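You operate a simulated robot arm through the tools that you are given. There is no shell and no other tool. Be economical: measure what you need, move in short steps, check, and stop when the job is done.

You run a simulated two-armed robot. Do the job below in one go: nothing can be reset, and whatever is moved stays where it is left.

## Task
Wind 3 turns of tape onto the silver threaded pipe in the jig.
Fine: leave it in the jig's cup and swing the tape holder out again.

It is judged by the outcome, as a careful person would: the job done as asked, and still so three seconds after it is handed in. It fails if anything else is knocked over, pushed out of place, dropped, spilled or broken.

## Robot
Two 7-joint arms with fingered hands on one trunk, on a base that drives. Base frame: it is fixed to the floor where the robot stands at the start and does not move with it; the origin is under the middle of the robot, x ahead of it, y to its left, z up; the surface under the hand at the start is at about z = 0.85. Units: m, degrees, N and s.
The left shoulder is at the start at [0.036, 0.152, 1.2], the right one opposite. With the tool pointing down near the work surface each hand reaches from about 0.38 to 0.78 m from the robot's upright axis, wherever it stands, measured 20 degrees to its own side. Places, roughly: tape holder [0.7, 0.3, 0.9]. Payload 3.8 kg a hand.
The TCP of each hand is the grasp point between the finger pads, 0.03 m short of the fingertips. In the tool frame z runs along the fingers and y along their closing line. Largest opening 0.104 m; the body of the gripper starts 0.035 m behind the TCP. The gripper is a hand of 5 fingers: y runs from the thumb to the fingers, the wrist lies at [-0.015, -0.104, -0.178] in the tool frame, and closing takes about 1.5 s.
Orientation is that of the tool frame in the base frame, as a unit quaternion [x, y, z, w]. With the fingers straight down and the wrist toward the robot, the tool's x, y and z point along [0, 1, 0], [1, 0, 0] and [0, 0, -1] of the base frame.

## Interface
- The arms move only by the tool step_arm. It takes "left_deltas", "right_deltas" or both (then of equal length, played together; a hand with none holds still); each is text: rows parted by semicolons, each of 7 numbers parted by spaces: the shift along the tool's x, y, z in units of 20 mm (1.0 is 20 mm), then the turn, a rotation vector about the tool's x, y, z in units of 5 degrees (1.0 is 5 degrees), then the closure in counts, from 0 (fully open) to 255 (shut). In form: x y z ax ay az grip; .... A call has 1 to 20 rows; each row shifts and turns the commanded pose from where the row before left it, along the tool's axes as they then stand. A call with a number of a shift or a turn outside -1 to 1 is refused whole. Rows are played at 5 a second. More than 0.05 m and 8.6 degrees between two rows, or a gripper value outside its range, and nothing of the call is played. Where a pose cannot be reached the arm comes as near as it can. A force on the tool above 40 N (or 10 N above the force at the start of the call, whichever is more), or a blocked arm, ends the call early, and 0.2 s more pass. The fingers move at their own pace (about 0.072 m/s each) and stop on an object; they squeeze with about 27 N. The grip force told is the motor's: it shows also when the fingers shut on nothing. Time passes only in rows, and 0.2 s behind the last, so rows that do not move let the fingers close. The reply holds the time, the measured pose of the TCP, the force on the tool along the base axes, the opening and the grip force, in the units named above and with some noise, with the torque about the TCP (base axes, N m) and any sound that the robot's microphone picked up.
- Cameras (640 x 400 px; columns grow to the right, rows downward): "scene" is now at [0.1275, 0.0385, 1.3718]; the picture's right is [0.45, -0.89, -0.04], its down [-0.42, -0.17, -0.89] and it looks along [0.79, 0.42, -0.45] (base axes); focal length 254 px, centre (320, 200). "left" rides on the left gripper at [-0.08, -0.078, -0.141] in its tool frame; the picture's right is [-0.78, -0.30, 0.56], its down [0.53, -0.78, 0.33] and it looks along [0.33, 0.56, 0.76] (tool axes); focal length 247 px, centre (320, 200). "right" rides on the right gripper at [0.08, -0.078, -0.141] in its tool frame; the picture's right is [-0.78, 0.30, -0.56], its down [-0.54, -0.78, 0.33] and it looks along [-0.33, 0.56, 0.76] (tool axes); focal length 247 px, centre (320, 200). There is no depth. A picture from a camera that has moved, and an enlarged one, comes with that camera's place and axes in the base frame and with its lens. The place of the scene camera against the robot may be out by one fixed shift of up to 0.012 m in any direction.
- grab_frame(camera): a new picture of that camera. The clock stands still meanwhile.
- move_column(by): slides the trunk up (or, below 0, down) by that many m; the arms and the scene camera ride with it, the base frame stays. It gives what a move gives, with no picture.
- roll_base(legs): drives the robot by 1 to 6 legs, each [ahead, left, turn to the left] in m, m and degrees, along the robot's own axes; the way and the turn of a leg run together, so that a leg with both is an arc; at most 1.5 m and 180 degrees a leg. The arms and the cameras ride along, it lands a little off, and it stops where it bumps. It gives what a move gives.
- set_grasp(shape, hand): the hand has 5 fingers and takes this shape, open, in about a second: jaw (thumb against the fingers, like two jaws); tri (thumb and two fingers); tip (a fingertip pinch); poke (one finger out to press); point (the index stretched); flat (the hand flat); cup (the hand cupped); fist (a fist). The gripper value then closes the fingers along that shape, each until it touches; the sizes above hold for jaw. It gives what a move gives, with no picture.
- pan_tilt(pan, tilt): turns the head with the scene camera to pan (to the left, within 80 degrees either way) and tilt (down, from -29 to 69), counted from straight ahead of the robot. It gives what a move gives.
- close_up(camera, box): a new picture of the part [left, top, right, bottom] of that camera's present view, enlarged. The clock stands still meanwhile.
- hand_in(): hands the job in; it is judged then, once.

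Go step by step. Nothing tells you exact positions but the pictures and the camera data: compare them with the known pose of the tool, close in by small moves and look again before you grip or let go. The budget is 120 turns and 92 pictures, counting those below and the enlarged ones. Unless the task says otherwise, let go and move clear before handing in, and close with one line.

The tools are called as a command line: name --argument value ..., lists and objects as JSON in quotes. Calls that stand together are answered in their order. step_arm: Moves the arms, as the interface text tells. Its arguments: {"type":"object","properties":{"left_deltas":{"type":"string"},"right_deltas":{"type":"string"}},"required":[]} The other tools are called the same way: move_column (by) slides the trunk up or down; set_grasp (shape, hand) gives the hand a shape; roll_base (legs) drives the base; pan_tilt (pan, tilt) turns the head that bears the scene camera; grab_frame (camera) takes a picture; close_up (camera, box) takes an enlarged picture of a part of a camera's view; hand_in () hands the job in.

At the start:

```text
clock: 0.0
left_ee_pos: [0.3341, 0.3157, 1.2888]
left_tcp_rot: [0.707, 0.707, 0.001, 0.0]
left_force: [0.0, 0.7, -0.9]
left_torque: [0.03, -0.03, -0.05]
left_finger_gap: 0.1041
left_gripper_force: 0.1
left_shape: jaw
right_ee_pos: [0.5565, -0.0608, 1.2559]
right_tcp_rot: [0.707, 0.707, -0.001, -0.001]
right_force: [0.3, 0.4, -0.1]
right_torque: [0.04, 0.03, 0.03]
right_finger_gap: 0.1033
right_gripper_force: 0.1
right_shape: jaw
trunk travel left (down, up): [-0.275, 0.181]
robot x, y, heading: [0.0009, 0.0034, -0.2]
head pan, tilt: [26.6, 22.1]
```

scene: 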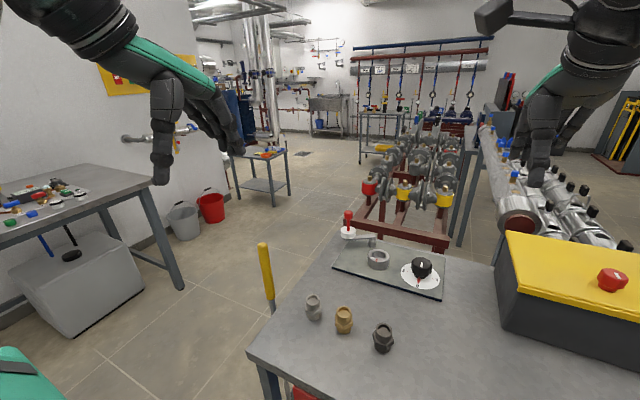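
right: 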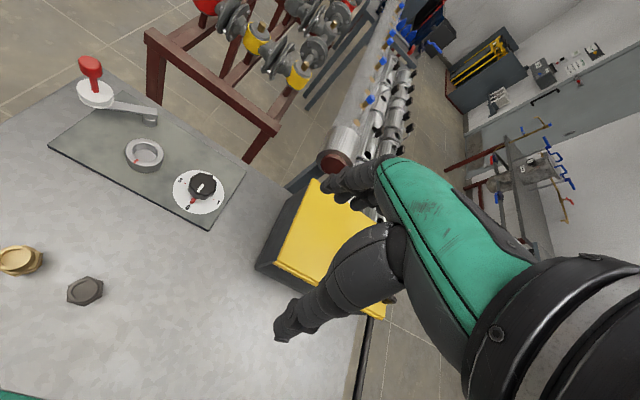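
left: 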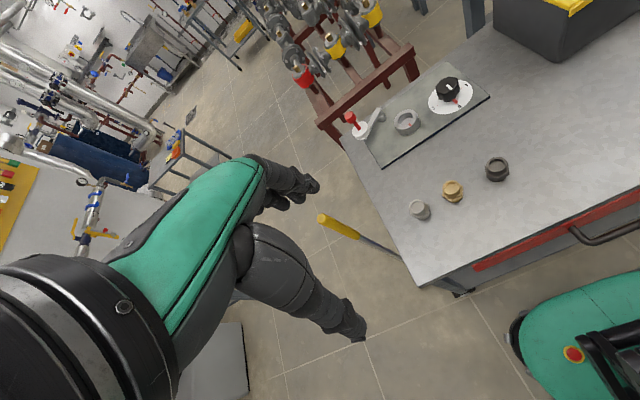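

I see a jig plate with a cup, a tape holder arm with a red handle, and a black knob on a dial. Three fittings stand in front of it, and the silver one is leftmost. I'll look closer first.

close_up --camera "scene" --box '[280, 200, 480, 360]'

close_up --camera "right" --box '[0, 40, 260, 320]'

close_up --camera "left" --box '[320, 60, 520, 240]'

```text
2.50 times, centred on (380, 280) of scene
camera zoom: at [0.1275, 0.0385, 1.3718], right [0.45, -0.89, -0.04], down [-0.42, -0.17, -0.89], along [0.79, 0.42, -0.45], focal length 636 px, centre (170, 0)
```

zoom: 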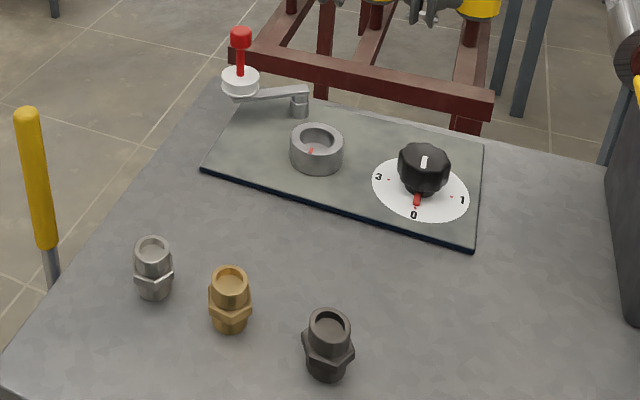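

```text
1.43 times, centred on (130, 180) of right
camera zoom: at [0.4788, 0.0189, 1.3973], right [0.3, -0.78, 0.56], down [-0.78, -0.54, -0.33], along [0.56, -0.33, -0.76], focal length 353 px, centre (591, 229)
```

zoom: 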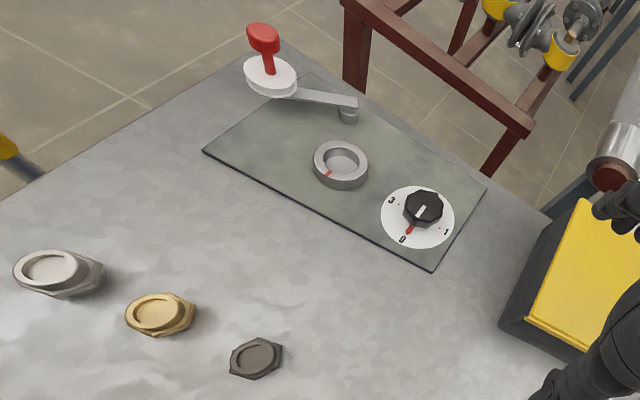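

```text
2.22 times, centred on (420, 150) of left
camera zoom: at [0.2569, 0.2356, 1.4285], right [-0.3, -0.78, -0.56], down [-0.78, 0.53, -0.33], along [0.56, 0.33, -0.76], focal length 549 px, centre (98, 311)
```

zoom: 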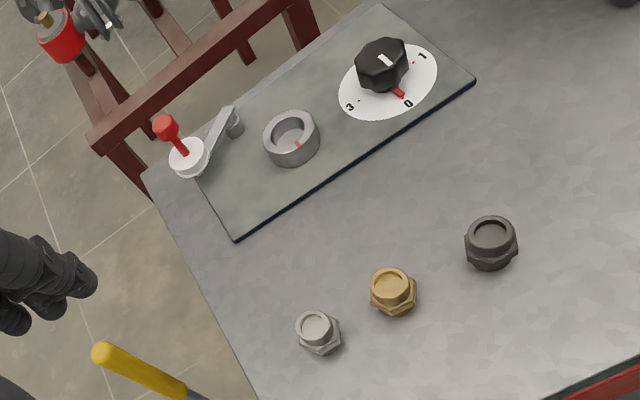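

The silver fitting is near (0.485, 0.262), the cup near (0.717, 0.165), the knob near (0.70, 0.053) and the handle top near (0.734, 0.27, 0.99). I'll bring the left hand above the silver fitting and look again.

step_arm --left_deltas "-.193 .539 .964 0 0 0 0;-.193 .539 .964 0 0 0 0;-.193 .539 .964 0 0 0 0;-.193 .539 .964 0 0 0 0;-.193 .539 .964 0 0 0 0;-.193 .539 .964 0 0 0 0;-.193 .539 .964 0 0 0 0;-.193 .539 .964 0 0 0 0;-.193 .539 .964 0 0 0 0;-.193 .539 .964 0 0 0 0;-.193 .539 .964 0 0 0 0;-.193 .539 .964 0 0 0 0;-.193 .539 .964 0 0 0 0;-.193 .539 .964 0 0 0 0"

grab_frame --camera "left"

grab_frame --camera "scene"

```text
clock: 3.0
left_ee_pos: [0.4863, 0.2612, 1.0181]
left_tcp_rot: [0.707, 0.707, 0.0, 0.0]
left_force: [-0.1, -0.4, 0.2]
left_torque: [-0.04, -0.01, -0.01]
left_finger_gap: 0.1038
left_gripper_force: 0.0
left_shape: jaw
right_ee_pos: [0.5563, -0.061, 1.2567]
right_tcp_rot: [0.707, 0.707, -0.001, 0.0]
right_force: [0.0, -0.3, -0.8]
right_torque: [0.02, -0.01, -0.01]
right_finger_gap: 0.1038
right_gripper_force: 0.0
right_shape: jaw
trunk travel left (down, up): [-0.275, 0.181]
robot x, y, heading: [0.0012, 0.0033, 0.1]
head pan, tilt: [26.6, 22.1]
```

```text
85 pictures are left
camera left: at [0.4087, 0.1809, 1.1577], right [-0.3, -0.78, -0.56], down [-0.78, 0.53, -0.33], along [0.56, 0.33, -0.76], focal length 247 px, centre (320, 200)
```

left: 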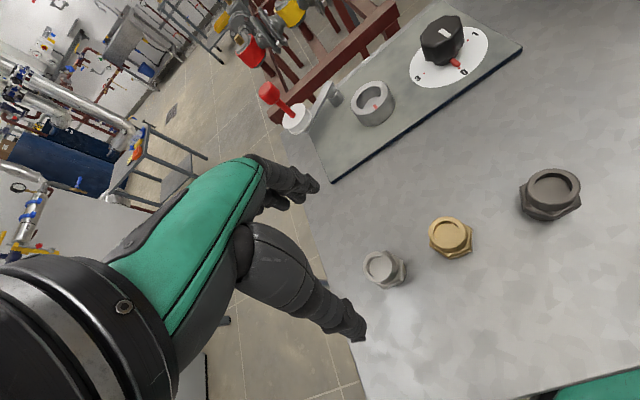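

```text
84 pictures are left
camera scene: at [0.1282, 0.0384, 1.3717], right [0.45, -0.89, -0.04], down [-0.42, -0.17, -0.89], along [0.79, 0.42, -0.45], focal length 254 px, centre (320, 200)
```

scene: 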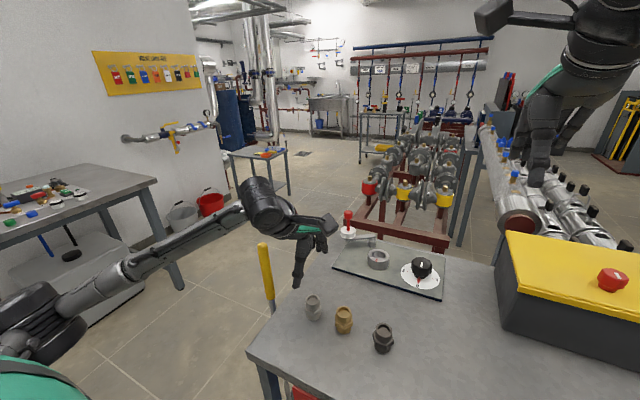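

The silver fitting lies at about (0.483, 0.257). I'll lower the hand over it partway and check.

step_arm --left_deltas "-.2 -.15 .6 0 0 0 0;0 0 .9 0 0 0 0;0 0 .9 0 0 0 0;0 0 .9 0 0 0 0;0 0 .9 0 0 0 0;0 0 .9 0 0 0 0"

close_up --camera "left" --box '[220, 160, 460, 380]'

close_up --camera "scene" --box '[250, 220, 410, 360]'

```text
clock: 4.4
left_ee_pos: [0.4832, 0.257, 0.9159]
left_tcp_rot: [0.707, 0.707, 0.0, 0.001]
left_force: [0.3, 0.5, 0.7]
left_torque: [-0.04, -0.02, -0.01]
left_finger_gap: 0.1037
left_gripper_force: 0.1
left_shape: jaw
right_ee_pos: [0.5562, -0.0609, 1.2562]
right_tcp_rot: [0.707, 0.707, 0.0, -0.001]
right_force: [-0.4, 0.6, 0.6]
right_torque: [0.02, 0.02, -0.01]
right_finger_gap: 0.1037
right_gripper_force: 0.0
right_shape: jaw
trunk travel left (down, up): [-0.275, 0.181]
robot x, y, heading: [-0.0024, -0.0011, 0.2]
head pan, tilt: [26.6, 22.1]
```

```text
1.82 times, centred on (340, 270) of left
camera zoom: at [0.405, 0.1766, 1.0558], right [-0.3, -0.78, -0.56], down [-0.78, 0.54, -0.33], along [0.56, 0.33, -0.76], focal length 449 px, centre (284, 73)
```

zoom: 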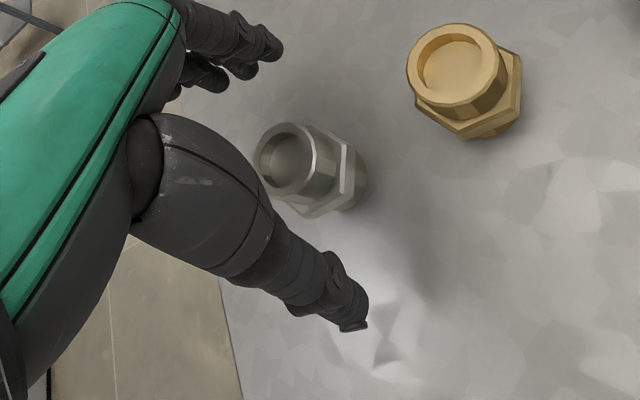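

```text
2.86 times, centred on (330, 290) of scene
camera zoom: at [0.1276, 0.0385, 1.3718], right [0.45, -0.89, -0.04], down [-0.42, -0.17, -0.89], along [0.79, 0.42, -0.45], focal length 727 px, centre (291, -57)
```

zoom: 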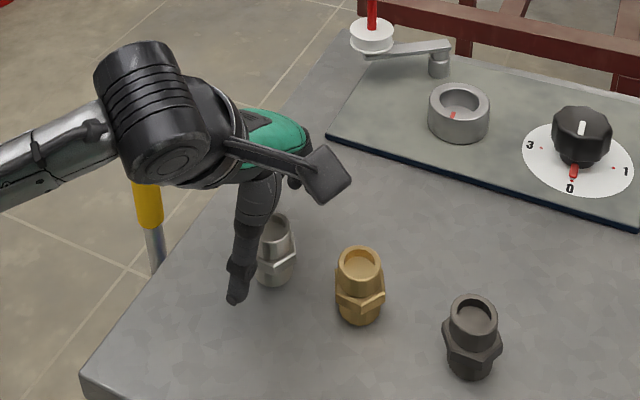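

The fitting's axis is about x 0.477 with its top at z ≈ 0.905. I'll shift slightly, lower a little and close on the part above the hex.

step_arm --left_deltas "0 -.3 .3 0 0 0 0;0 0 0 0 0 0 120;0 0 0 0 0 0 255;0 0 0 0 0 0 255;0 0 0 0 0 0 255;0 0 0 0 0 0 255;0 0 0 0 0 0 255;0 0 0 0 0 0 255;0 0 0 0 0 0 255"

close_up --camera "left" --box '[220, 160, 460, 380]'

close_up --camera "scene" --box '[250, 220, 410, 360]'

```text
clock: 6.4
left_ee_pos: [0.477, 0.2579, 0.9102]
left_tcp_rot: [0.707, 0.707, 0.0, 0.001]
left_force: [-0.2, -0.6, 4.0]
left_torque: [0.02, -0.04, 0.01]
left_finger_gap: 0.0266
left_gripper_force: 27.3
left_shape: jaw
right_ee_pos: [0.5563, -0.0602, 1.2563]
right_tcp_rot: [0.708, 0.707, -0.001, 0.001]
right_force: [0.3, -0.3, 0.2]
right_torque: [0.04, 0.0, 0.0]
right_finger_gap: 0.1038
right_gripper_force: 0.1
right_shape: jaw
trunk travel left (down, up): [-0.275, 0.181]
robot x, y, heading: [0.0005, 0.0054, -0.1]
head pan, tilt: [26.6, 22.1]
```

```text
1.82 times, centred on (340, 270) of left
camera zoom: at [0.3984, 0.1765, 1.0506], right [-0.3, -0.78, -0.56], down [-0.78, 0.53, -0.33], along [0.56, 0.33, -0.76], focal length 449 px, centre (284, 73)
```

zoom: 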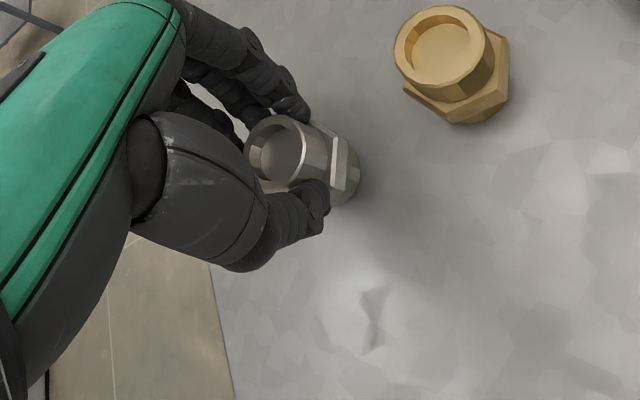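

```text
2.86 times, centred on (330, 290) of scene
camera zoom: at [0.1269, 0.0382, 1.3719], right [0.45, -0.89, -0.04], down [-0.42, -0.17, -0.89], along [0.79, 0.42, -0.45], focal length 727 px, centre (291, -57)
```

zoom: 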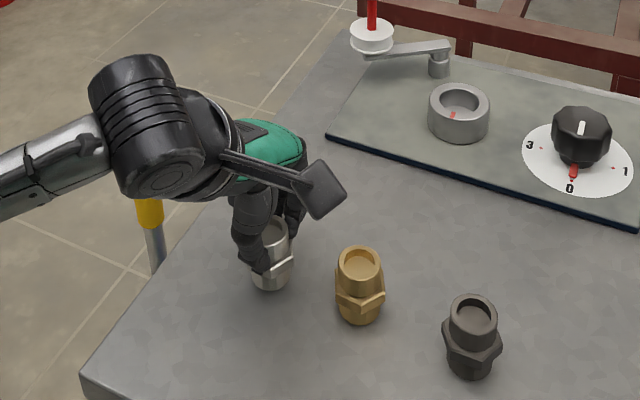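

The fitting is held at about 27 mm wide. I'll lift it and carry it towards the cup at about (0.716, 0.159), stopping short to look.

step_arm --left_deltas "0 0 -.5 0 0 0 255;0 0 -1 0 0 0 255;0 0 -1 0 0 0 255;0 0 -1 0 0 0 255;0 0 -1 0 0 0 255;-.5 1 0 0 0 0 255;-.5 1 0 0 0 0 255;-.5 1 0 0 0 0 255;-.5 1 0 0 0 0 255;-.5 1 0 0 0 0 255;-.5 1 0 0 0 0 255;-.5 1 0 0 0 0 255;-.5 1 0 0 0 0 255;-.5 1 0 0 0 0 255;-.4 1 0 0 0 0 255"

grab_frame --camera "left"

close_up --camera "scene" --box '[300, 180, 460, 320]'

close_up --camera "right" --box '[40, 40, 260, 240]'

```text
clock: 9.6
left_ee_pos: [0.6771, 0.158, 0.9999]
left_tcp_rot: [0.707, 0.707, 0.001, -0.002]
left_force: [0.3, 1.1, -1.3]
left_torque: [0.0, 0.05, 0.01]
left_finger_gap: 0.026
left_gripper_force: 26.8
left_shape: jaw
right_ee_pos: [0.5579, -0.0616, 1.2562]
right_tcp_rot: [0.707, 0.707, -0.001, 0.0]
right_force: [0.0, -1.2, 0.2]
right_torque: [0.02, 0.0, 0.02]
right_finger_gap: 0.1037
right_gripper_force: 0.0
right_shape: jaw
trunk travel left (down, up): [-0.275, 0.181]
robot x, y, heading: [0.0016, -0.0031, -0.2]
head pan, tilt: [26.6, 22.1]
```

```text
79 pictures are left
camera left: at [0.5996, 0.0788, 1.1403], right [-0.3, -0.78, -0.56], down [-0.78, 0.54, -0.33], along [0.55, 0.34, -0.76], focal length 247 px, centre (320, 200)
```

left: 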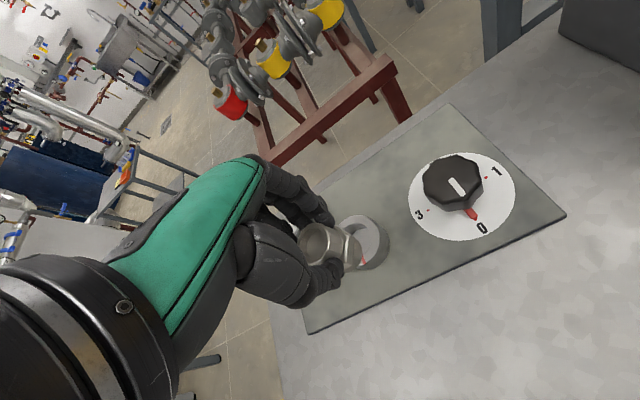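

```text
2.86 times, centred on (380, 250) of scene
camera zoom: at [0.1284, 0.0378, 1.3717], right [0.45, -0.89, -0.04], down [-0.42, -0.17, -0.89], along [0.79, 0.42, -0.45], focal length 727 px, centre (149, 57)
```

zoom: 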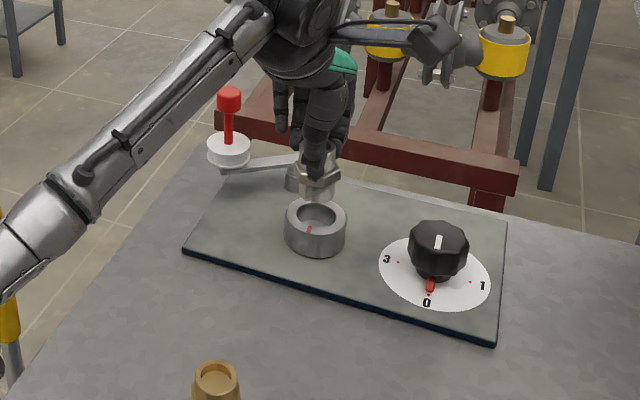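

```text
2.00 times, centred on (150, 140) of right
camera zoom: at [0.4797, 0.0182, 1.3969], right [0.3, -0.78, 0.56], down [-0.78, -0.53, -0.33], along [0.55, -0.33, -0.76], focal length 494 px, centre (660, 320)
```

zoom: 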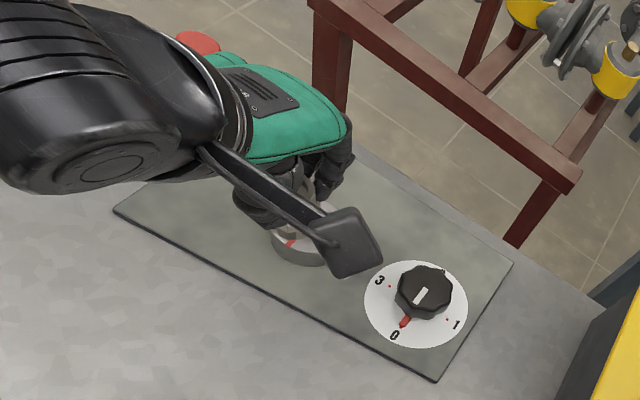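

The cup is just ahead of the held fitting. I'll move over it, with the fitting's bottom still about 2 cm above the rim, and compare.

step_arm --left_deltas "0.1 1 0 0 0 0 255;.1 .9 0 0 0 0 255;0 0 .7 0 0 0 255;0 0 .7 0 0 0 255;0 0 0 0 0 0 255"

close_up --camera "left" --box '[240, 140, 440, 340]'

close_up --camera "scene" --box '[330, 200, 430, 290]'

```text
clock: 10.8
left_ee_pos: [0.7155, 0.1633, 0.9716]
left_tcp_rot: [0.707, 0.707, 0.0, 0.0]
left_force: [0.6, 0.9, 0.3]
left_torque: [-0.04, -0.02, 0.0]
left_finger_gap: 0.0256
left_gripper_force: 26.9
left_shape: jaw
right_ee_pos: [0.5572, -0.0616, 1.2558]
right_tcp_rot: [0.707, 0.707, -0.001, -0.001]
right_force: [0.0, 0.1, 0.4]
right_torque: [0.05, 0.0, 0.01]
right_finger_gap: 0.1037
right_gripper_force: 0.1
right_shape: jaw
trunk travel left (down, up): [-0.275, 0.181]
robot x, y, heading: [0.0, -0.0002, 0.1]
head pan, tilt: [26.6, 22.1]
```

```text
2.00 times, centred on (340, 240) of left
camera zoom: at [0.6372, 0.0827, 1.1118], right [-0.3, -0.78, -0.56], down [-0.78, 0.53, -0.33], along [0.56, 0.33, -0.76], focal length 494 px, centre (280, 120)
```

zoom: 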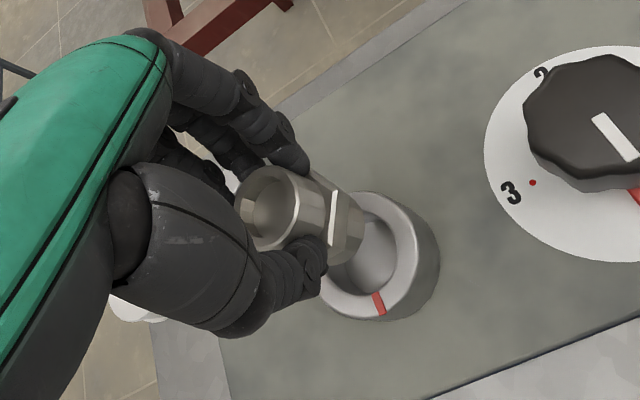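

```text
4.44 times, centred on (380, 245) of scene
camera zoom: at [0.1278, 0.0383, 1.3718], right [0.45, -0.89, -0.04], down [-0.42, -0.17, -0.89], along [0.79, 0.42, -0.45], focal length 1130 px, centre (53, 0)
```

zoom: 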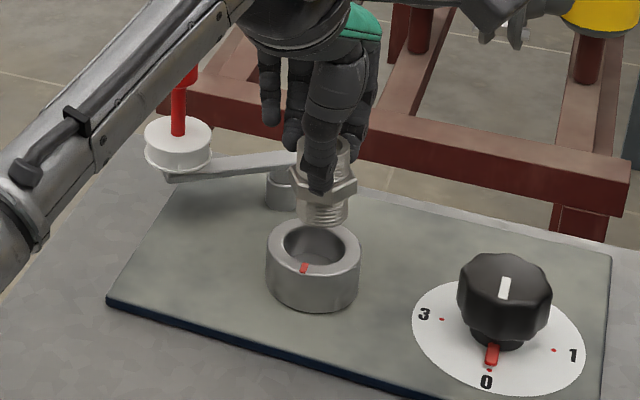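

The fitting hangs over the cup. Before lowering, I need to know which end carries the threads, so I'll look closer.

close_up --camera "scene" --box '[388, 225, 420, 255]'

close_up --camera "scene" --box '[325, 300, 365, 340]'

close_up --camera "left" --box '[305, 210, 365, 270]'

```text
13.33 times, centred on (404, 240) of scene
camera zoom: at [0.1278, 0.0383, 1.3718], right [0.45, -0.89, -0.04], down [-0.42, -0.17, -0.89], along [0.79, 0.42, -0.45], focal length 3392 px, centre (-800, -333)
```

zoom: 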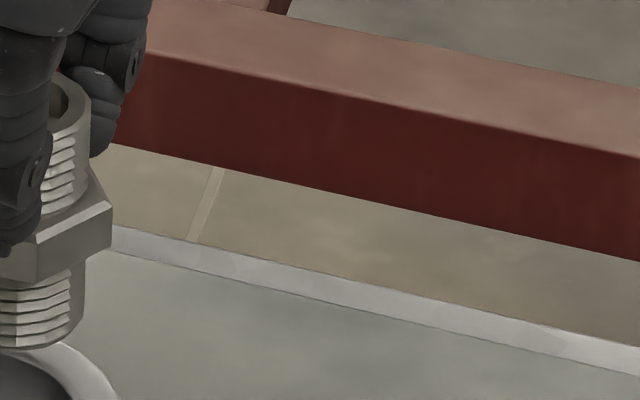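

```text
10.00 times, centred on (345, 320) of scene
camera zoom: at [0.1278, 0.0383, 1.3718], right [0.45, -0.89, -0.04], down [-0.42, -0.17, -0.89], along [0.79, 0.42, -0.45], focal length 2544 px, centre (70, -1000)
```

zoom: 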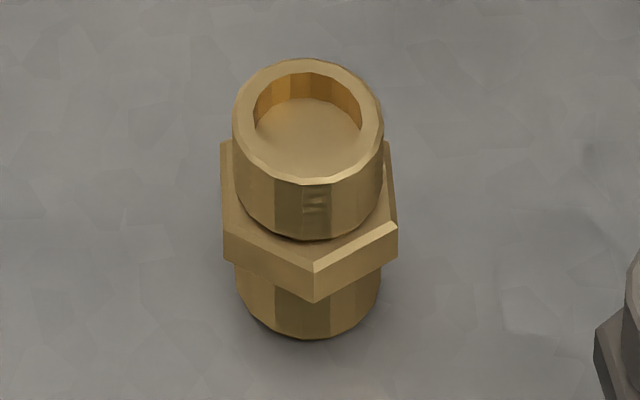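

```text
6.67 times, centred on (335, 240) of left
camera zoom: at [0.6372, 0.0827, 1.1118], right [-0.3, -0.78, -0.56], down [-0.78, 0.53, -0.33], along [0.56, 0.33, -0.76], focal length 1646 px, centre (220, -67)
```

zoom: 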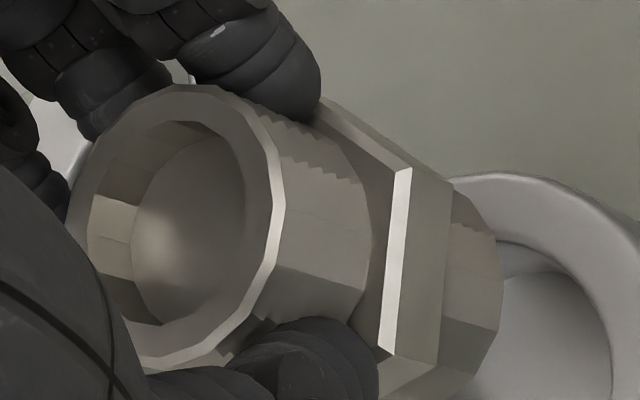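

Both ends are threaded, so it goes in as held with the lower thread in the cup. I'll nudge it and lower to just above the rim.

step_arm --left_deltas ".12 -.1 .4 0 0 0 255;0 0 .5 0 0 0 255;0 0 0 0 0 0 255"

close_up --camera "left" --box '[290, 180, 390, 280]'

close_up --camera "scene" --box '[350, 220, 430, 280]'

```text
clock: 11.6
left_ee_pos: [0.713, 0.1647, 0.9554]
left_tcp_rot: [0.708, 0.707, 0.0, -0.001]
left_force: [-0.2, -0.1, 0.1]
left_torque: [0.01, 0.0, 0.04]
left_finger_gap: 0.0256
left_gripper_force: 27.6
left_shape: jaw
right_ee_pos: [0.5568, -0.0621, 1.2569]
right_tcp_rot: [0.707, 0.708, -0.001, -0.001]
right_force: [-0.1, -0.6, -0.4]
right_torque: [-0.02, -0.01, 0.0]
right_finger_gap: 0.1038
right_gripper_force: 0.1
right_shape: jaw
trunk travel left (down, up): [-0.275, 0.181]
robot x, y, heading: [0.0016, 0.0026, 0.2]
head pan, tilt: [26.6, 22.1]
```

```text
4.00 times, centred on (340, 230) of left
camera zoom: at [0.6352, 0.0851, 1.0938], right [-0.3, -0.78, -0.56], down [-0.78, 0.53, -0.33], along [0.56, 0.33, -0.76], focal length 988 px, centre (240, 80)
```

zoom: 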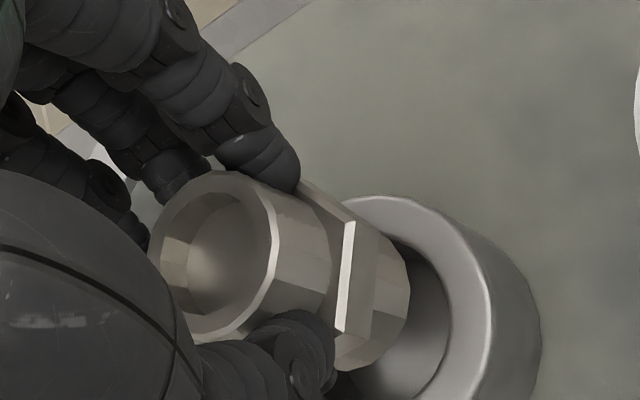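

```text
6.67 times, centred on (390, 250) of scene
camera zoom: at [0.1277, 0.0384, 1.3718], right [0.45, -0.89, -0.04], down [-0.42, -0.17, -0.89], along [0.79, 0.42, -0.45], focal length 1696 px, centre (-147, -133)
```

zoom: 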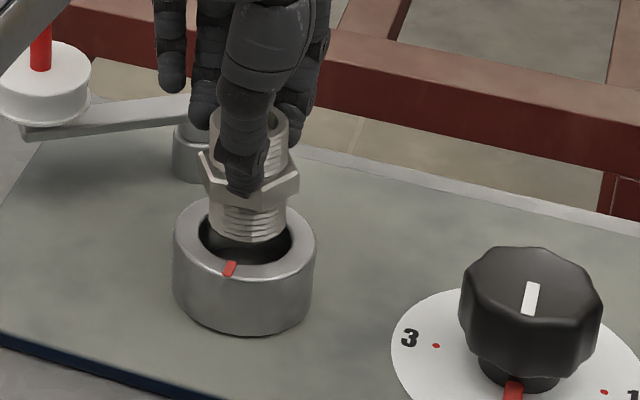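

The fitting is about 2–3 mm to the right of the cup's axis. I'll correct that and lower into the cup.

step_arm --left_deltas ".13 -.05 0 0 0 0 255;0 0 .25 0 0 0 255;0 0 .25 0 0 0 255;0 0 .25 0 0 0 255;0 0 0 0 0 0 255"

close_up --camera "left" --box '[290, 180, 390, 280]'

close_up --camera "scene" --box '[350, 220, 430, 280]'

```text
clock: 12.8
left_ee_pos: [0.7118, 0.1654, 0.9519]
left_tcp_rot: [0.707, 0.707, 0.007, 0.007]
left_force: [0.8, -0.9, 39.4]
left_torque: [0.12, -0.57, -0.03]
left_finger_gap: 0.0282
left_gripper_force: 26.9
left_shape: jaw
right_ee_pos: [0.5502, -0.0624, 1.2589]
right_tcp_rot: [0.707, 0.707, 0.002, 0.001]
right_force: [-1.2, -0.3, -0.1]
right_torque: [-0.02, -0.02, -0.01]
right_finger_gap: 0.1039
right_gripper_force: 0.1
right_shape: jaw
trunk travel left (down, up): [-0.275, 0.181]
robot x, y, heading: [-0.0034, -0.0016, -0.0]
head pan, tilt: [26.6, 22.1]
```

```text
4.00 times, centred on (340, 230) of left
camera zoom: at [0.6296, 0.0859, 1.0896], right [-0.29, -0.78, -0.56], down [-0.77, 0.54, -0.35], along [0.57, 0.33, -0.75], focal length 988 px, centre (240, 80)
```

zoom: 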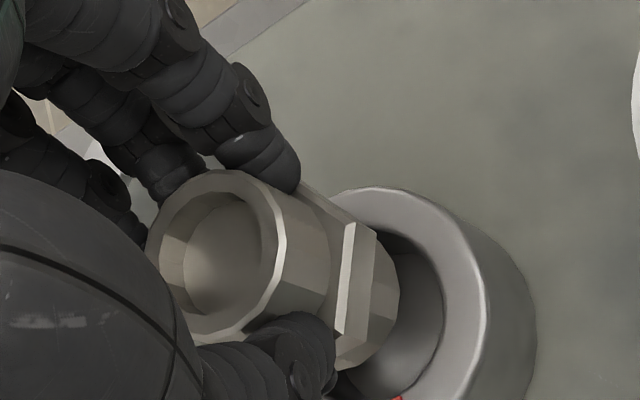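

```text
6.67 times, centred on (390, 250) of scene
camera zoom: at [0.1211, 0.0366, 1.3729], right [0.45, -0.89, -0.04], down [-0.41, -0.17, -0.9], along [0.79, 0.42, -0.44], focal length 1696 px, centre (-147, -133)
```

zoom: 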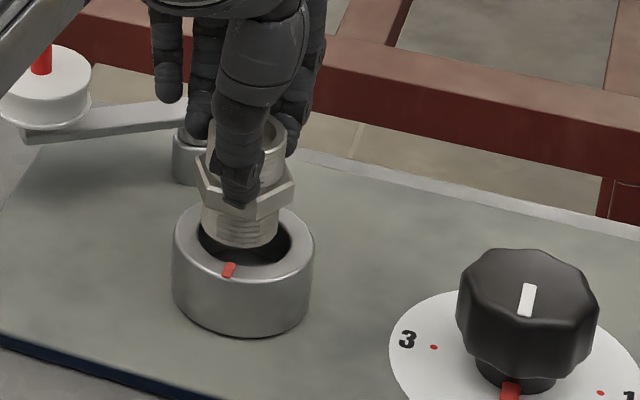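

The fitting touched the rim, so I'm lifting it off. The views put it a few millimetres too far ahead, so I'll back up and re-aim.

step_arm --left_deltas "0 0 -.75 0 0 0 255;0 0 -.5 0 0 0 255;-.15 -.2 0 0 0 0 255;0 0 0 0 0 0 255;0 0 0 0 0 0 255"

close_up --camera "left" --box '[290, 180, 410, 300]'

close_up --camera "scene" --box '[350, 220, 430, 280]'

```text
clock: 14.0
left_ee_pos: [0.7084, 0.1666, 0.9631]
left_tcp_rot: [0.708, 0.707, -0.001, -0.001]
left_force: [0.2, -0.8, -0.9]
left_torque: [0.03, 0.02, -0.02]
left_finger_gap: 0.026
left_gripper_force: 26.8
left_shape: jaw
right_ee_pos: [0.5566, -0.0605, 1.2558]
right_tcp_rot: [0.707, 0.707, -0.001, -0.001]
right_force: [1.0, -1.2, -0.2]
right_torque: [-0.01, 0.08, 0.02]
right_finger_gap: 0.1037
right_gripper_force: 0.1
right_shape: jaw
trunk travel left (down, up): [-0.275, 0.181]
robot x, y, heading: [0.0027, -0.0045, -0.3]
head pan, tilt: [26.6, 22.1]
```

```text
3.33 times, centred on (350, 240) of left
camera zoom: at [0.6304, 0.0854, 1.1035], right [-0.3, -0.78, -0.56], down [-0.78, 0.53, -0.33], along [0.55, 0.33, -0.76], focal length 823 px, centre (220, 67)
```

zoom: 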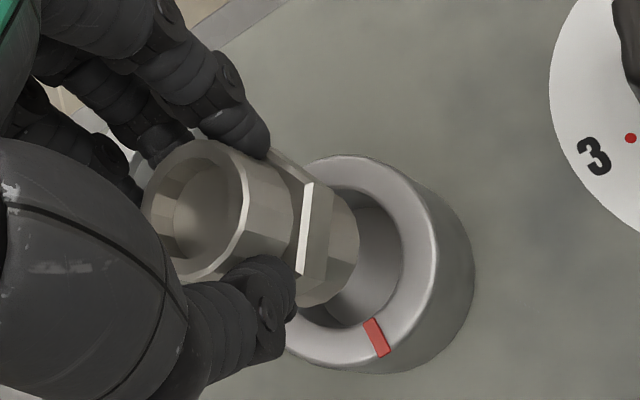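

```text
6.67 times, centred on (390, 250) of scene
camera zoom: at [0.1279, 0.0385, 1.3717], right [0.45, -0.89, -0.04], down [-0.42, -0.17, -0.89], along [0.79, 0.42, -0.45], focal length 1696 px, centre (-147, -133)
```

zoom: 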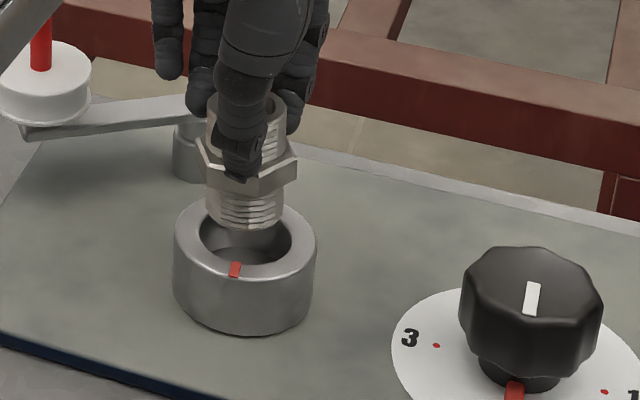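

Laterally it now looks aligned, and perhaps 2–3 mm too far from the camera. I'll shift it back slightly and lower gently.

step_arm --left_deltas "-.08 -.125 0 0 0 0 255;0 0 .25 0 0 0 255;0 0 .25 0 0 0 255;0 0 .2 0 0 0 255;0 0 .2 0 0 0 255;0 0 0 0 0 0 255"

close_up --camera "left" --box '[290, 180, 410, 300]'

close_up --camera "scene" --box '[350, 220, 430, 280]'

```text
clock: 15.4
left_ee_pos: [0.7059, 0.1628, 0.9472]
left_tcp_rot: [0.707, 0.707, 0.0, 0.0]
left_force: [0.6, 0.0, -1.6]
left_torque: [0.02, 0.01, 0.0]
left_finger_gap: 0.0262
left_gripper_force: 27.4
left_shape: jaw
right_ee_pos: [0.5557, -0.061, 1.2558]
right_tcp_rot: [0.707, 0.707, 0.0, -0.001]
right_force: [0.5, 0.1, -0.1]
right_torque: [0.03, 0.04, 0.03]
right_finger_gap: 0.1036
right_gripper_force: 0.0
right_shape: jaw
trunk travel left (down, up): [-0.275, 0.181]
robot x, y, heading: [-0.0012, -0.0007, 0.1]
head pan, tilt: [26.6, 22.1]
```

```text
3.33 times, centred on (350, 240) of left
camera zoom: at [0.6277, 0.0834, 1.0862], right [-0.3, -0.78, -0.56], down [-0.78, 0.53, -0.33], along [0.56, 0.33, -0.76], focal length 823 px, centre (220, 67)
```

zoom: 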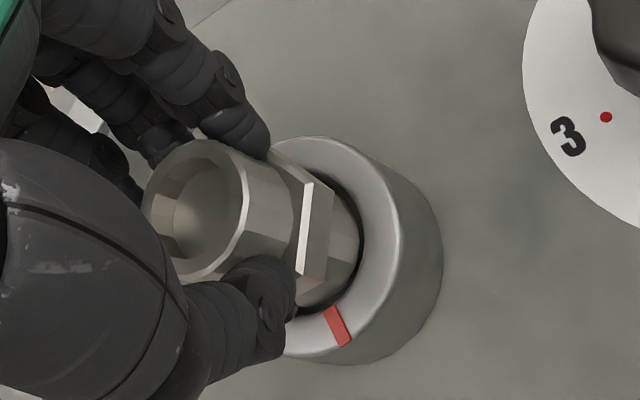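

```text
6.67 times, centred on (390, 250) of scene
camera zoom: at [0.1278, 0.0384, 1.3718], right [0.45, -0.89, -0.04], down [-0.42, -0.17, -0.89], along [0.79, 0.42, -0.45], focal length 1696 px, centre (-147, -133)
```

zoom: 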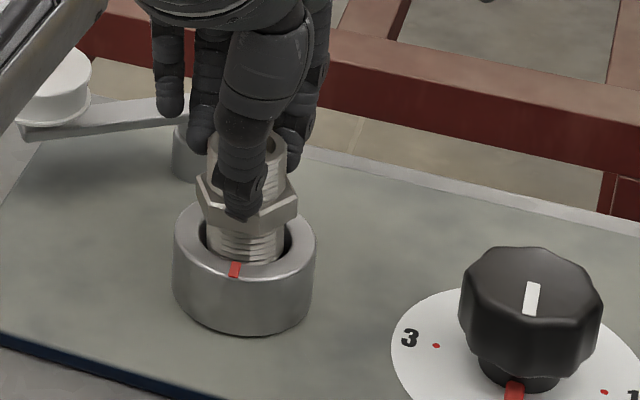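

The lower thread has entered the cup with no contact force. I'll keep lowering gently until it seats.

step_arm --left_deltas "0 0 .2 0 0 0 255;0 0 .2 0 0 0 255;0 0 .2 0 0 0 255;0 0 .15 0 0 0 255;0 0 0 0 0 0 255"

close_up --camera "scene" --box '[350, 220, 430, 280]'

```text
clock: 16.6
left_ee_pos: [0.7067, 0.164, 0.9336]
left_tcp_rot: [0.708, 0.707, 0.001, 0.001]
left_force: [0.3, 0.1, 5.9]
left_torque: [0.14, -0.17, 0.03]
left_finger_gap: 0.0264
left_gripper_force: 28.0
left_shape: jaw
right_ee_pos: [0.556, -0.0617, 1.2567]
right_tcp_rot: [0.707, 0.707, 0.001, 0.0]
right_force: [-0.3, -0.6, 0.3]
right_torque: [0.01, -0.02, 0.01]
right_finger_gap: 0.1039
right_gripper_force: 0.1
right_shape: jaw
trunk travel left (down, up): [-0.275, 0.181]
robot x, y, heading: [0.0, -0.0015, -0.1]
head pan, tilt: [26.6, 22.1]
```

```text
6.67 times, centred on (390, 250) of scene
camera zoom: at [0.1268, 0.0381, 1.372], right [0.45, -0.89, -0.04], down [-0.42, -0.17, -0.89], along [0.79, 0.42, -0.45], focal length 1696 px, centre (-147, -133)
```

zoom: 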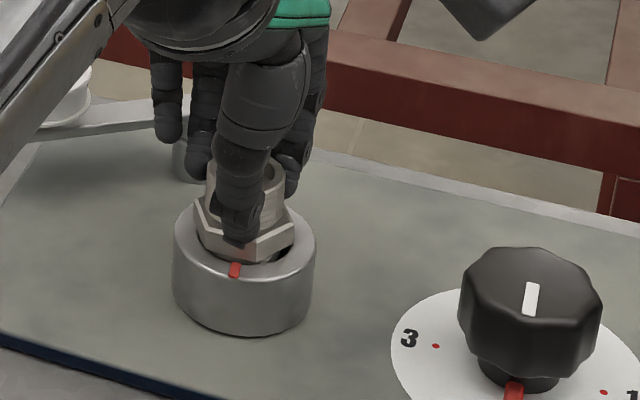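

It's touching with about 6 N and the hex is close to the rim. I'll press slightly more to confirm it's seated.

step_arm --left_deltas "0 0 .1 0 0 0 255;0 0 .1 0 0 0 255;0 0 0 0 0 0 255"

close_up --camera "left" --box '[290, 180, 410, 300]'

close_up --camera "scene" --box '[350, 220, 430, 280]'

```text
clock: 17.4
left_ee_pos: [0.7036, 0.1633, 0.933]
left_tcp_rot: [0.706, 0.708, 0.003, 0.003]
left_force: [2.5, 0.9, 20.3]
left_torque: [0.21, -0.52, -0.01]
left_finger_gap: 0.0273
left_gripper_force: 27.1
left_shape: jaw
right_ee_pos: [0.553, -0.0614, 1.2577]
right_tcp_rot: [0.707, 0.707, 0.0, 0.0]
right_force: [0.8, 0.1, 0.3]
right_torque: [-0.01, 0.01, 0.0]
right_finger_gap: 0.1033
right_gripper_force: 0.1
right_shape: jaw
trunk travel left (down, up): [-0.275, 0.181]
robot x, y, heading: [-0.0019, 0.0011, -0.3]
head pan, tilt: [26.6, 22.1]
```

```text
3.33 times, centred on (350, 240) of left
camera zoom: at [0.6254, 0.0828, 1.0714], right [-0.29, -0.78, -0.56], down [-0.77, 0.54, -0.34], along [0.56, 0.33, -0.76], focal length 823 px, centre (220, 67)
```

zoom: 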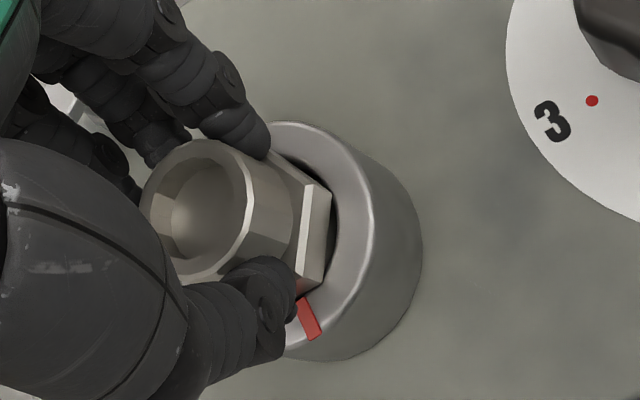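

```text
6.67 times, centred on (390, 250) of scene
camera zoom: at [0.1245, 0.0377, 1.3723], right [0.45, -0.89, -0.04], down [-0.41, -0.17, -0.89], along [0.79, 0.42, -0.45], focal length 1696 px, centre (-147, -133)
```

zoom: 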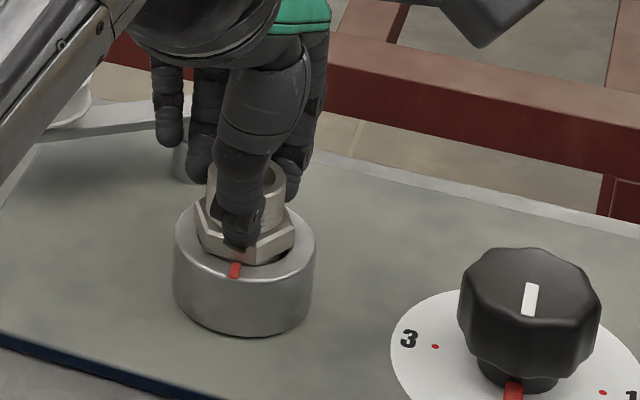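

It is firmly stopped, so it's seated. I'll relieve the pressure, open and rise straight up.

step_arm --left_deltas "0 0 -.2 0 0 0 255;0 0 0 0 0 0 200;0 0 0 0 0 0 100;0 0 0 0 0 0 0;0 0 0 0 0 0 0;0 0 0 0 0 0 0;0 0 0 0 0 0 0;0 0 -.5 0 0 0 0;0 0 -1 0 0 0 0;0 0 -1 0 0 0 0;0 0 -1 0 0 0 0;0 0 -1 0 0 0 0;0 0 0 0 0 0 0"

grab_frame --camera "left"

close_up --camera "scene" --box '[330, 190, 450, 290]'

```text
clock: 20.2
left_ee_pos: [0.705, 0.1647, 1.0202]
left_tcp_rot: [0.707, 0.708, 0.0, 0.0]
left_force: [-1.2, -0.1, -0.2]
left_torque: [-0.01, 0.0, -0.02]
left_finger_gap: 0.1036
left_gripper_force: 0.1
left_shape: jaw
right_ee_pos: [0.5565, -0.0607, 1.2562]
right_tcp_rot: [0.707, 0.707, 0.0, 0.0]
right_force: [-0.4, 0.7, -0.4]
right_torque: [0.0, -0.02, -0.01]
right_finger_gap: 0.1036
right_gripper_force: 0.1
right_shape: jaw
trunk travel left (down, up): [-0.275, 0.181]
robot x, y, heading: [-0.0002, 0.001, 0.2]
head pan, tilt: [26.6, 22.1]
```

```text
60 pictures are left
camera left: at [0.6279, 0.0837, 1.161], right [-0.3, -0.78, -0.56], down [-0.78, 0.53, -0.33], along [0.56, 0.33, -0.76], focal length 247 px, centre (320, 200)
```

left: 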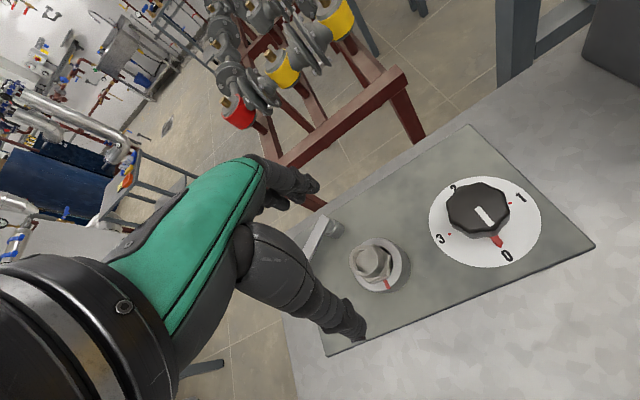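

```text
4.00 times, centred on (390, 240) of scene
camera zoom: at [0.1278, 0.0385, 1.3718], right [0.45, -0.89, -0.04], down [-0.42, -0.17, -0.89], along [0.79, 0.42, -0.45], focal length 1017 px, centre (40, 40)
```

zoom: 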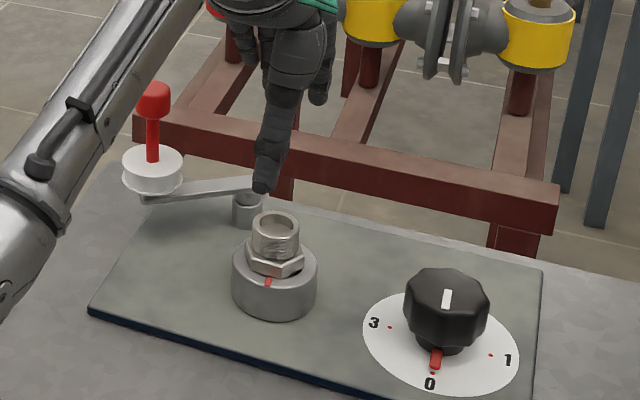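

The fitting stands in the cup. Next is the tape holder: I'll raise the left hand over the handle at about (0.732, 0.269) and turn it 60° clockwise, so its wrist is to the left.

step_arm --left_deltas "0 0 -.9 0 0 0 0;0 0 -.9 0 0 0 0;0 0 -.9 0 0 0 0;0 0 -.9 0 0 0 0;.867 .225 -.4 0 0 1 0;.75 .3 0 0 0 1 0;.75 .3 0 0 0 1 0;.75 .4 0 0 0 1 0;.7 .5 0 0 0 1 0;.7 .5 0 0 0 1 0;0 0 0 0 0 1 0;0 0 0 0 0 1 0;0 0 0 0 0 1 0;0 0 0 0 0 1 0;0 0 0 0 0 1 0;0 0 0 0 0 1 0;0 0 0 0 0 0 0"

grab_frame --camera "left"

grab_frame --camera "scene"

```text
clock: 23.8
left_ee_pos: [0.6809, 0.2275, 1.0885]
left_tcp_rot: [0.966, 0.258, -0.001, 0.0]
left_force: [0.3, -0.4, 0.4]
left_torque: [-0.03, 0.01, 0.03]
left_finger_gap: 0.1039
left_gripper_force: 0.1
left_shape: jaw
left hand out of reach, approached as far as the arm can: row 9, 10, 11, 12, 13, 14, 15, 16
right_ee_pos: [0.5569, -0.0613, 1.2563]
right_tcp_rot: [0.707, 0.707, -0.001, -0.001]
right_force: [-0.1, 0.6, 1.0]
right_torque: [-0.02, -0.02, 0.01]
right_finger_gap: 0.1038
right_gripper_force: 0.1
right_shape: jaw
trunk travel left (down, up): [-0.275, 0.181]
robot x, y, heading: [0.0007, -0.0001, -0.2]
head pan, tilt: [26.6, 22.1]
```

```text
58 pictures are left
camera left: at [0.5736, 0.2544, 1.2278], right [-0.82, -0.13, -0.56], down [0.08, 0.94, -0.33], along [0.57, -0.31, -0.76], focal length 247 px, centre (320, 200)
```

left: 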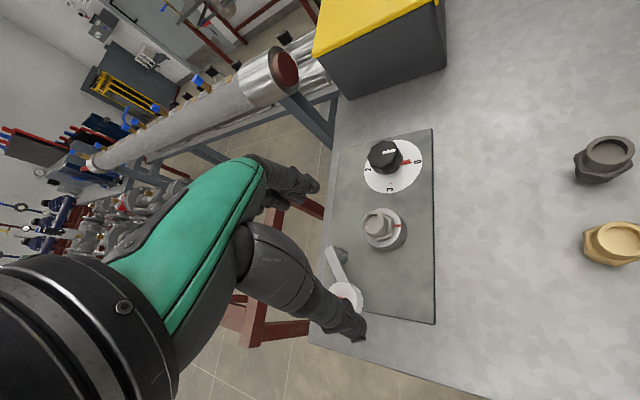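

```text
57 pictures are left
camera scene: at [0.1276, 0.0383, 1.3718], right [0.45, -0.89, -0.04], down [-0.42, -0.17, -0.89], along [0.79, 0.42, -0.45], focal length 254 px, centre (320, 200)
```

scene: 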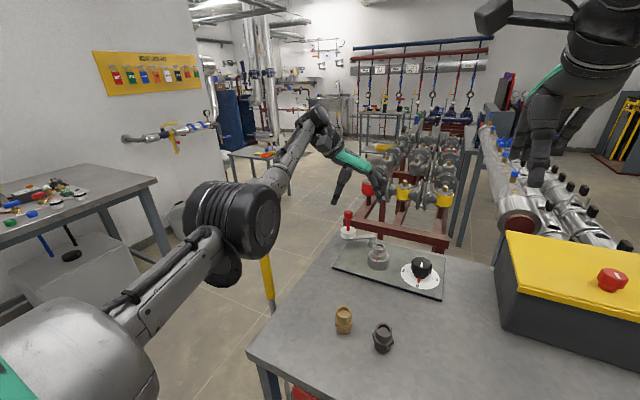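

That orientation is out of reach here, so driving a few centimetres ahead would help. First I'll check the gap between the robot and the table.

pan_tilt --pan 0 --tilt 69

grab_frame --camera "scene"

```text
clock: 24.9
left_ee_pos: [0.6833, 0.2279, 1.0865]
left_tcp_rot: [0.966, 0.259, 0.0, 0.0]
left_force: [0.5, -0.3, -0.1]
left_torque: [0.01, 0.0, -0.02]
left_finger_gap: 0.1037
left_gripper_force: 0.1
left_shape: jaw
right_ee_pos: [0.5572, -0.0619, 1.2564]
right_tcp_rot: [0.708, 0.707, -0.001, -0.001]
right_force: [0.6, 0.9, 1.1]
right_torque: [0.02, 0.02, 0.03]
right_finger_gap: 0.1035
right_gripper_force: 0.0
right_shape: jaw
trunk travel left (down, up): [-0.275, 0.181]
robot x, y, heading: [0.002, -0.0016, 0.1]
head pan, tilt: [0.0, 68.8]
```

```text
56 pictures are left
camera scene: at [0.0951, -0.0032, 1.3104], right [0.0, -1.0, 0.0], down [-0.96, 0.0, -0.28], along [0.28, 0.0, -0.96], focal length 254 px, centre (320, 200)
```

scene: 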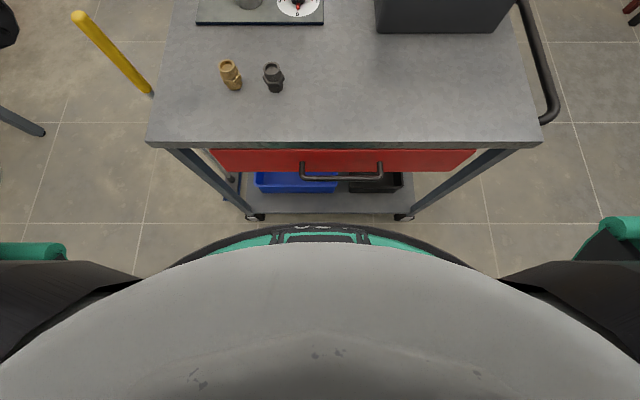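

The bench is a wheeled cart with little clearance, so I won't drive. Instead I'll turn the hand mostly back and tilt its fingers forward about 20°, which gains reach.

step_arm --left_deltas "0 0 0 0 0 -1 0;0 0 0 0 0 -1 0;0 0 0 0 0 -1 0;0 0 0 0 0 -1 0;0 0 0 0 0 -1 0;0 0 0 0 0 -1 0;0 0 0 0 0 -1 0;0 0 0 0 0 -1 0;0 0 0 -1 0 0 0;0 0 0 -1 0 0 0;0 0 0 -1 0 0 0;0 0 0 -1 0 0 0;0 0 0 0 0 0 0"

pan_tilt --pan 20 --tilt 30

grab_frame --camera "scene"

grab_frame --camera "left"

```text
clock: 27.7
left_ee_pos: [0.6821, 0.2278, 1.0896]
left_tcp_rot: [0.807, 0.565, 0.099, 0.142]
left_force: [-0.3, 0.0, 0.6]
left_torque: [0.03, -0.02, 0.0]
left_finger_gap: 0.1039
left_gripper_force: 0.1
left_shape: jaw
right_ee_pos: [0.5573, -0.0619, 1.2556]
right_tcp_rot: [0.707, 0.707, 0.0, -0.001]
right_force: [0.0, 0.4, -0.5]
right_torque: [0.0, 0.0, -0.01]
right_finger_gap: 0.1037
right_gripper_force: 0.1
right_shape: jaw
trunk travel left (down, up): [-0.275, 0.181]
robot x, y, heading: [0.0009, 0.0004, -0.0]
head pan, tilt: [0.0, 68.8]
```

```text
clock: 28.8
left_ee_pos: [0.6817, 0.2281, 1.0881]
left_tcp_rot: [0.807, 0.565, 0.099, 0.142]
left_force: [0.3, -0.3, -0.5]
left_torque: [0.01, -0.02, 0.01]
left_finger_gap: 0.1037
left_gripper_force: 0.0
left_shape: jaw
right_ee_pos: [0.5562, -0.0615, 1.255]
right_tcp_rot: [0.707, 0.707, -0.001, -0.001]
right_force: [-0.3, -0.3, -0.8]
right_torque: [0.03, -0.01, 0.01]
right_finger_gap: 0.1037
right_gripper_force: 0.0
right_shape: jaw
trunk travel left (down, up): [-0.275, 0.181]
robot x, y, heading: [-0.0022, -0.0, -0.1]
head pan, tilt: [20.0, 30.0]
```

```text
55 pictures are left
camera scene: at [0.1286, 0.0277, 1.359], right [0.34, -0.94, -0.03], down [-0.54, -0.17, -0.82], along [0.77, 0.3, -0.57], focal length 254 px, centre (320, 200)
```

scene: 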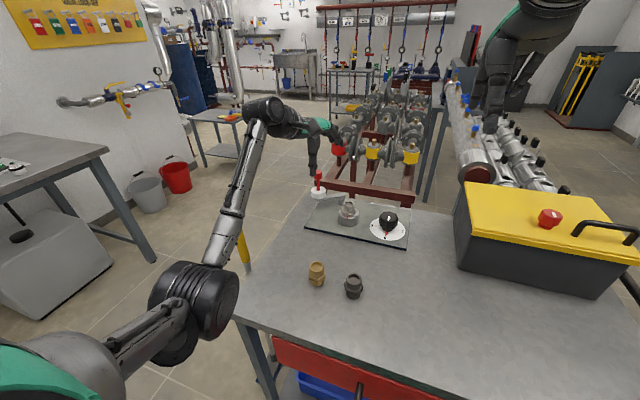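

```text
54 pictures are left
camera left: at [0.5406, 0.194, 1.1928], right [-0.35, -0.7, -0.62], down [-0.4, 0.71, -0.58], along [0.85, 0.05, -0.53], focal length 247 px, centre (320, 200)
```

left: 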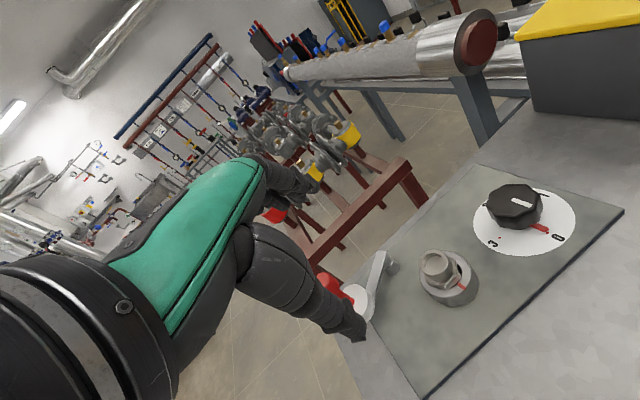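

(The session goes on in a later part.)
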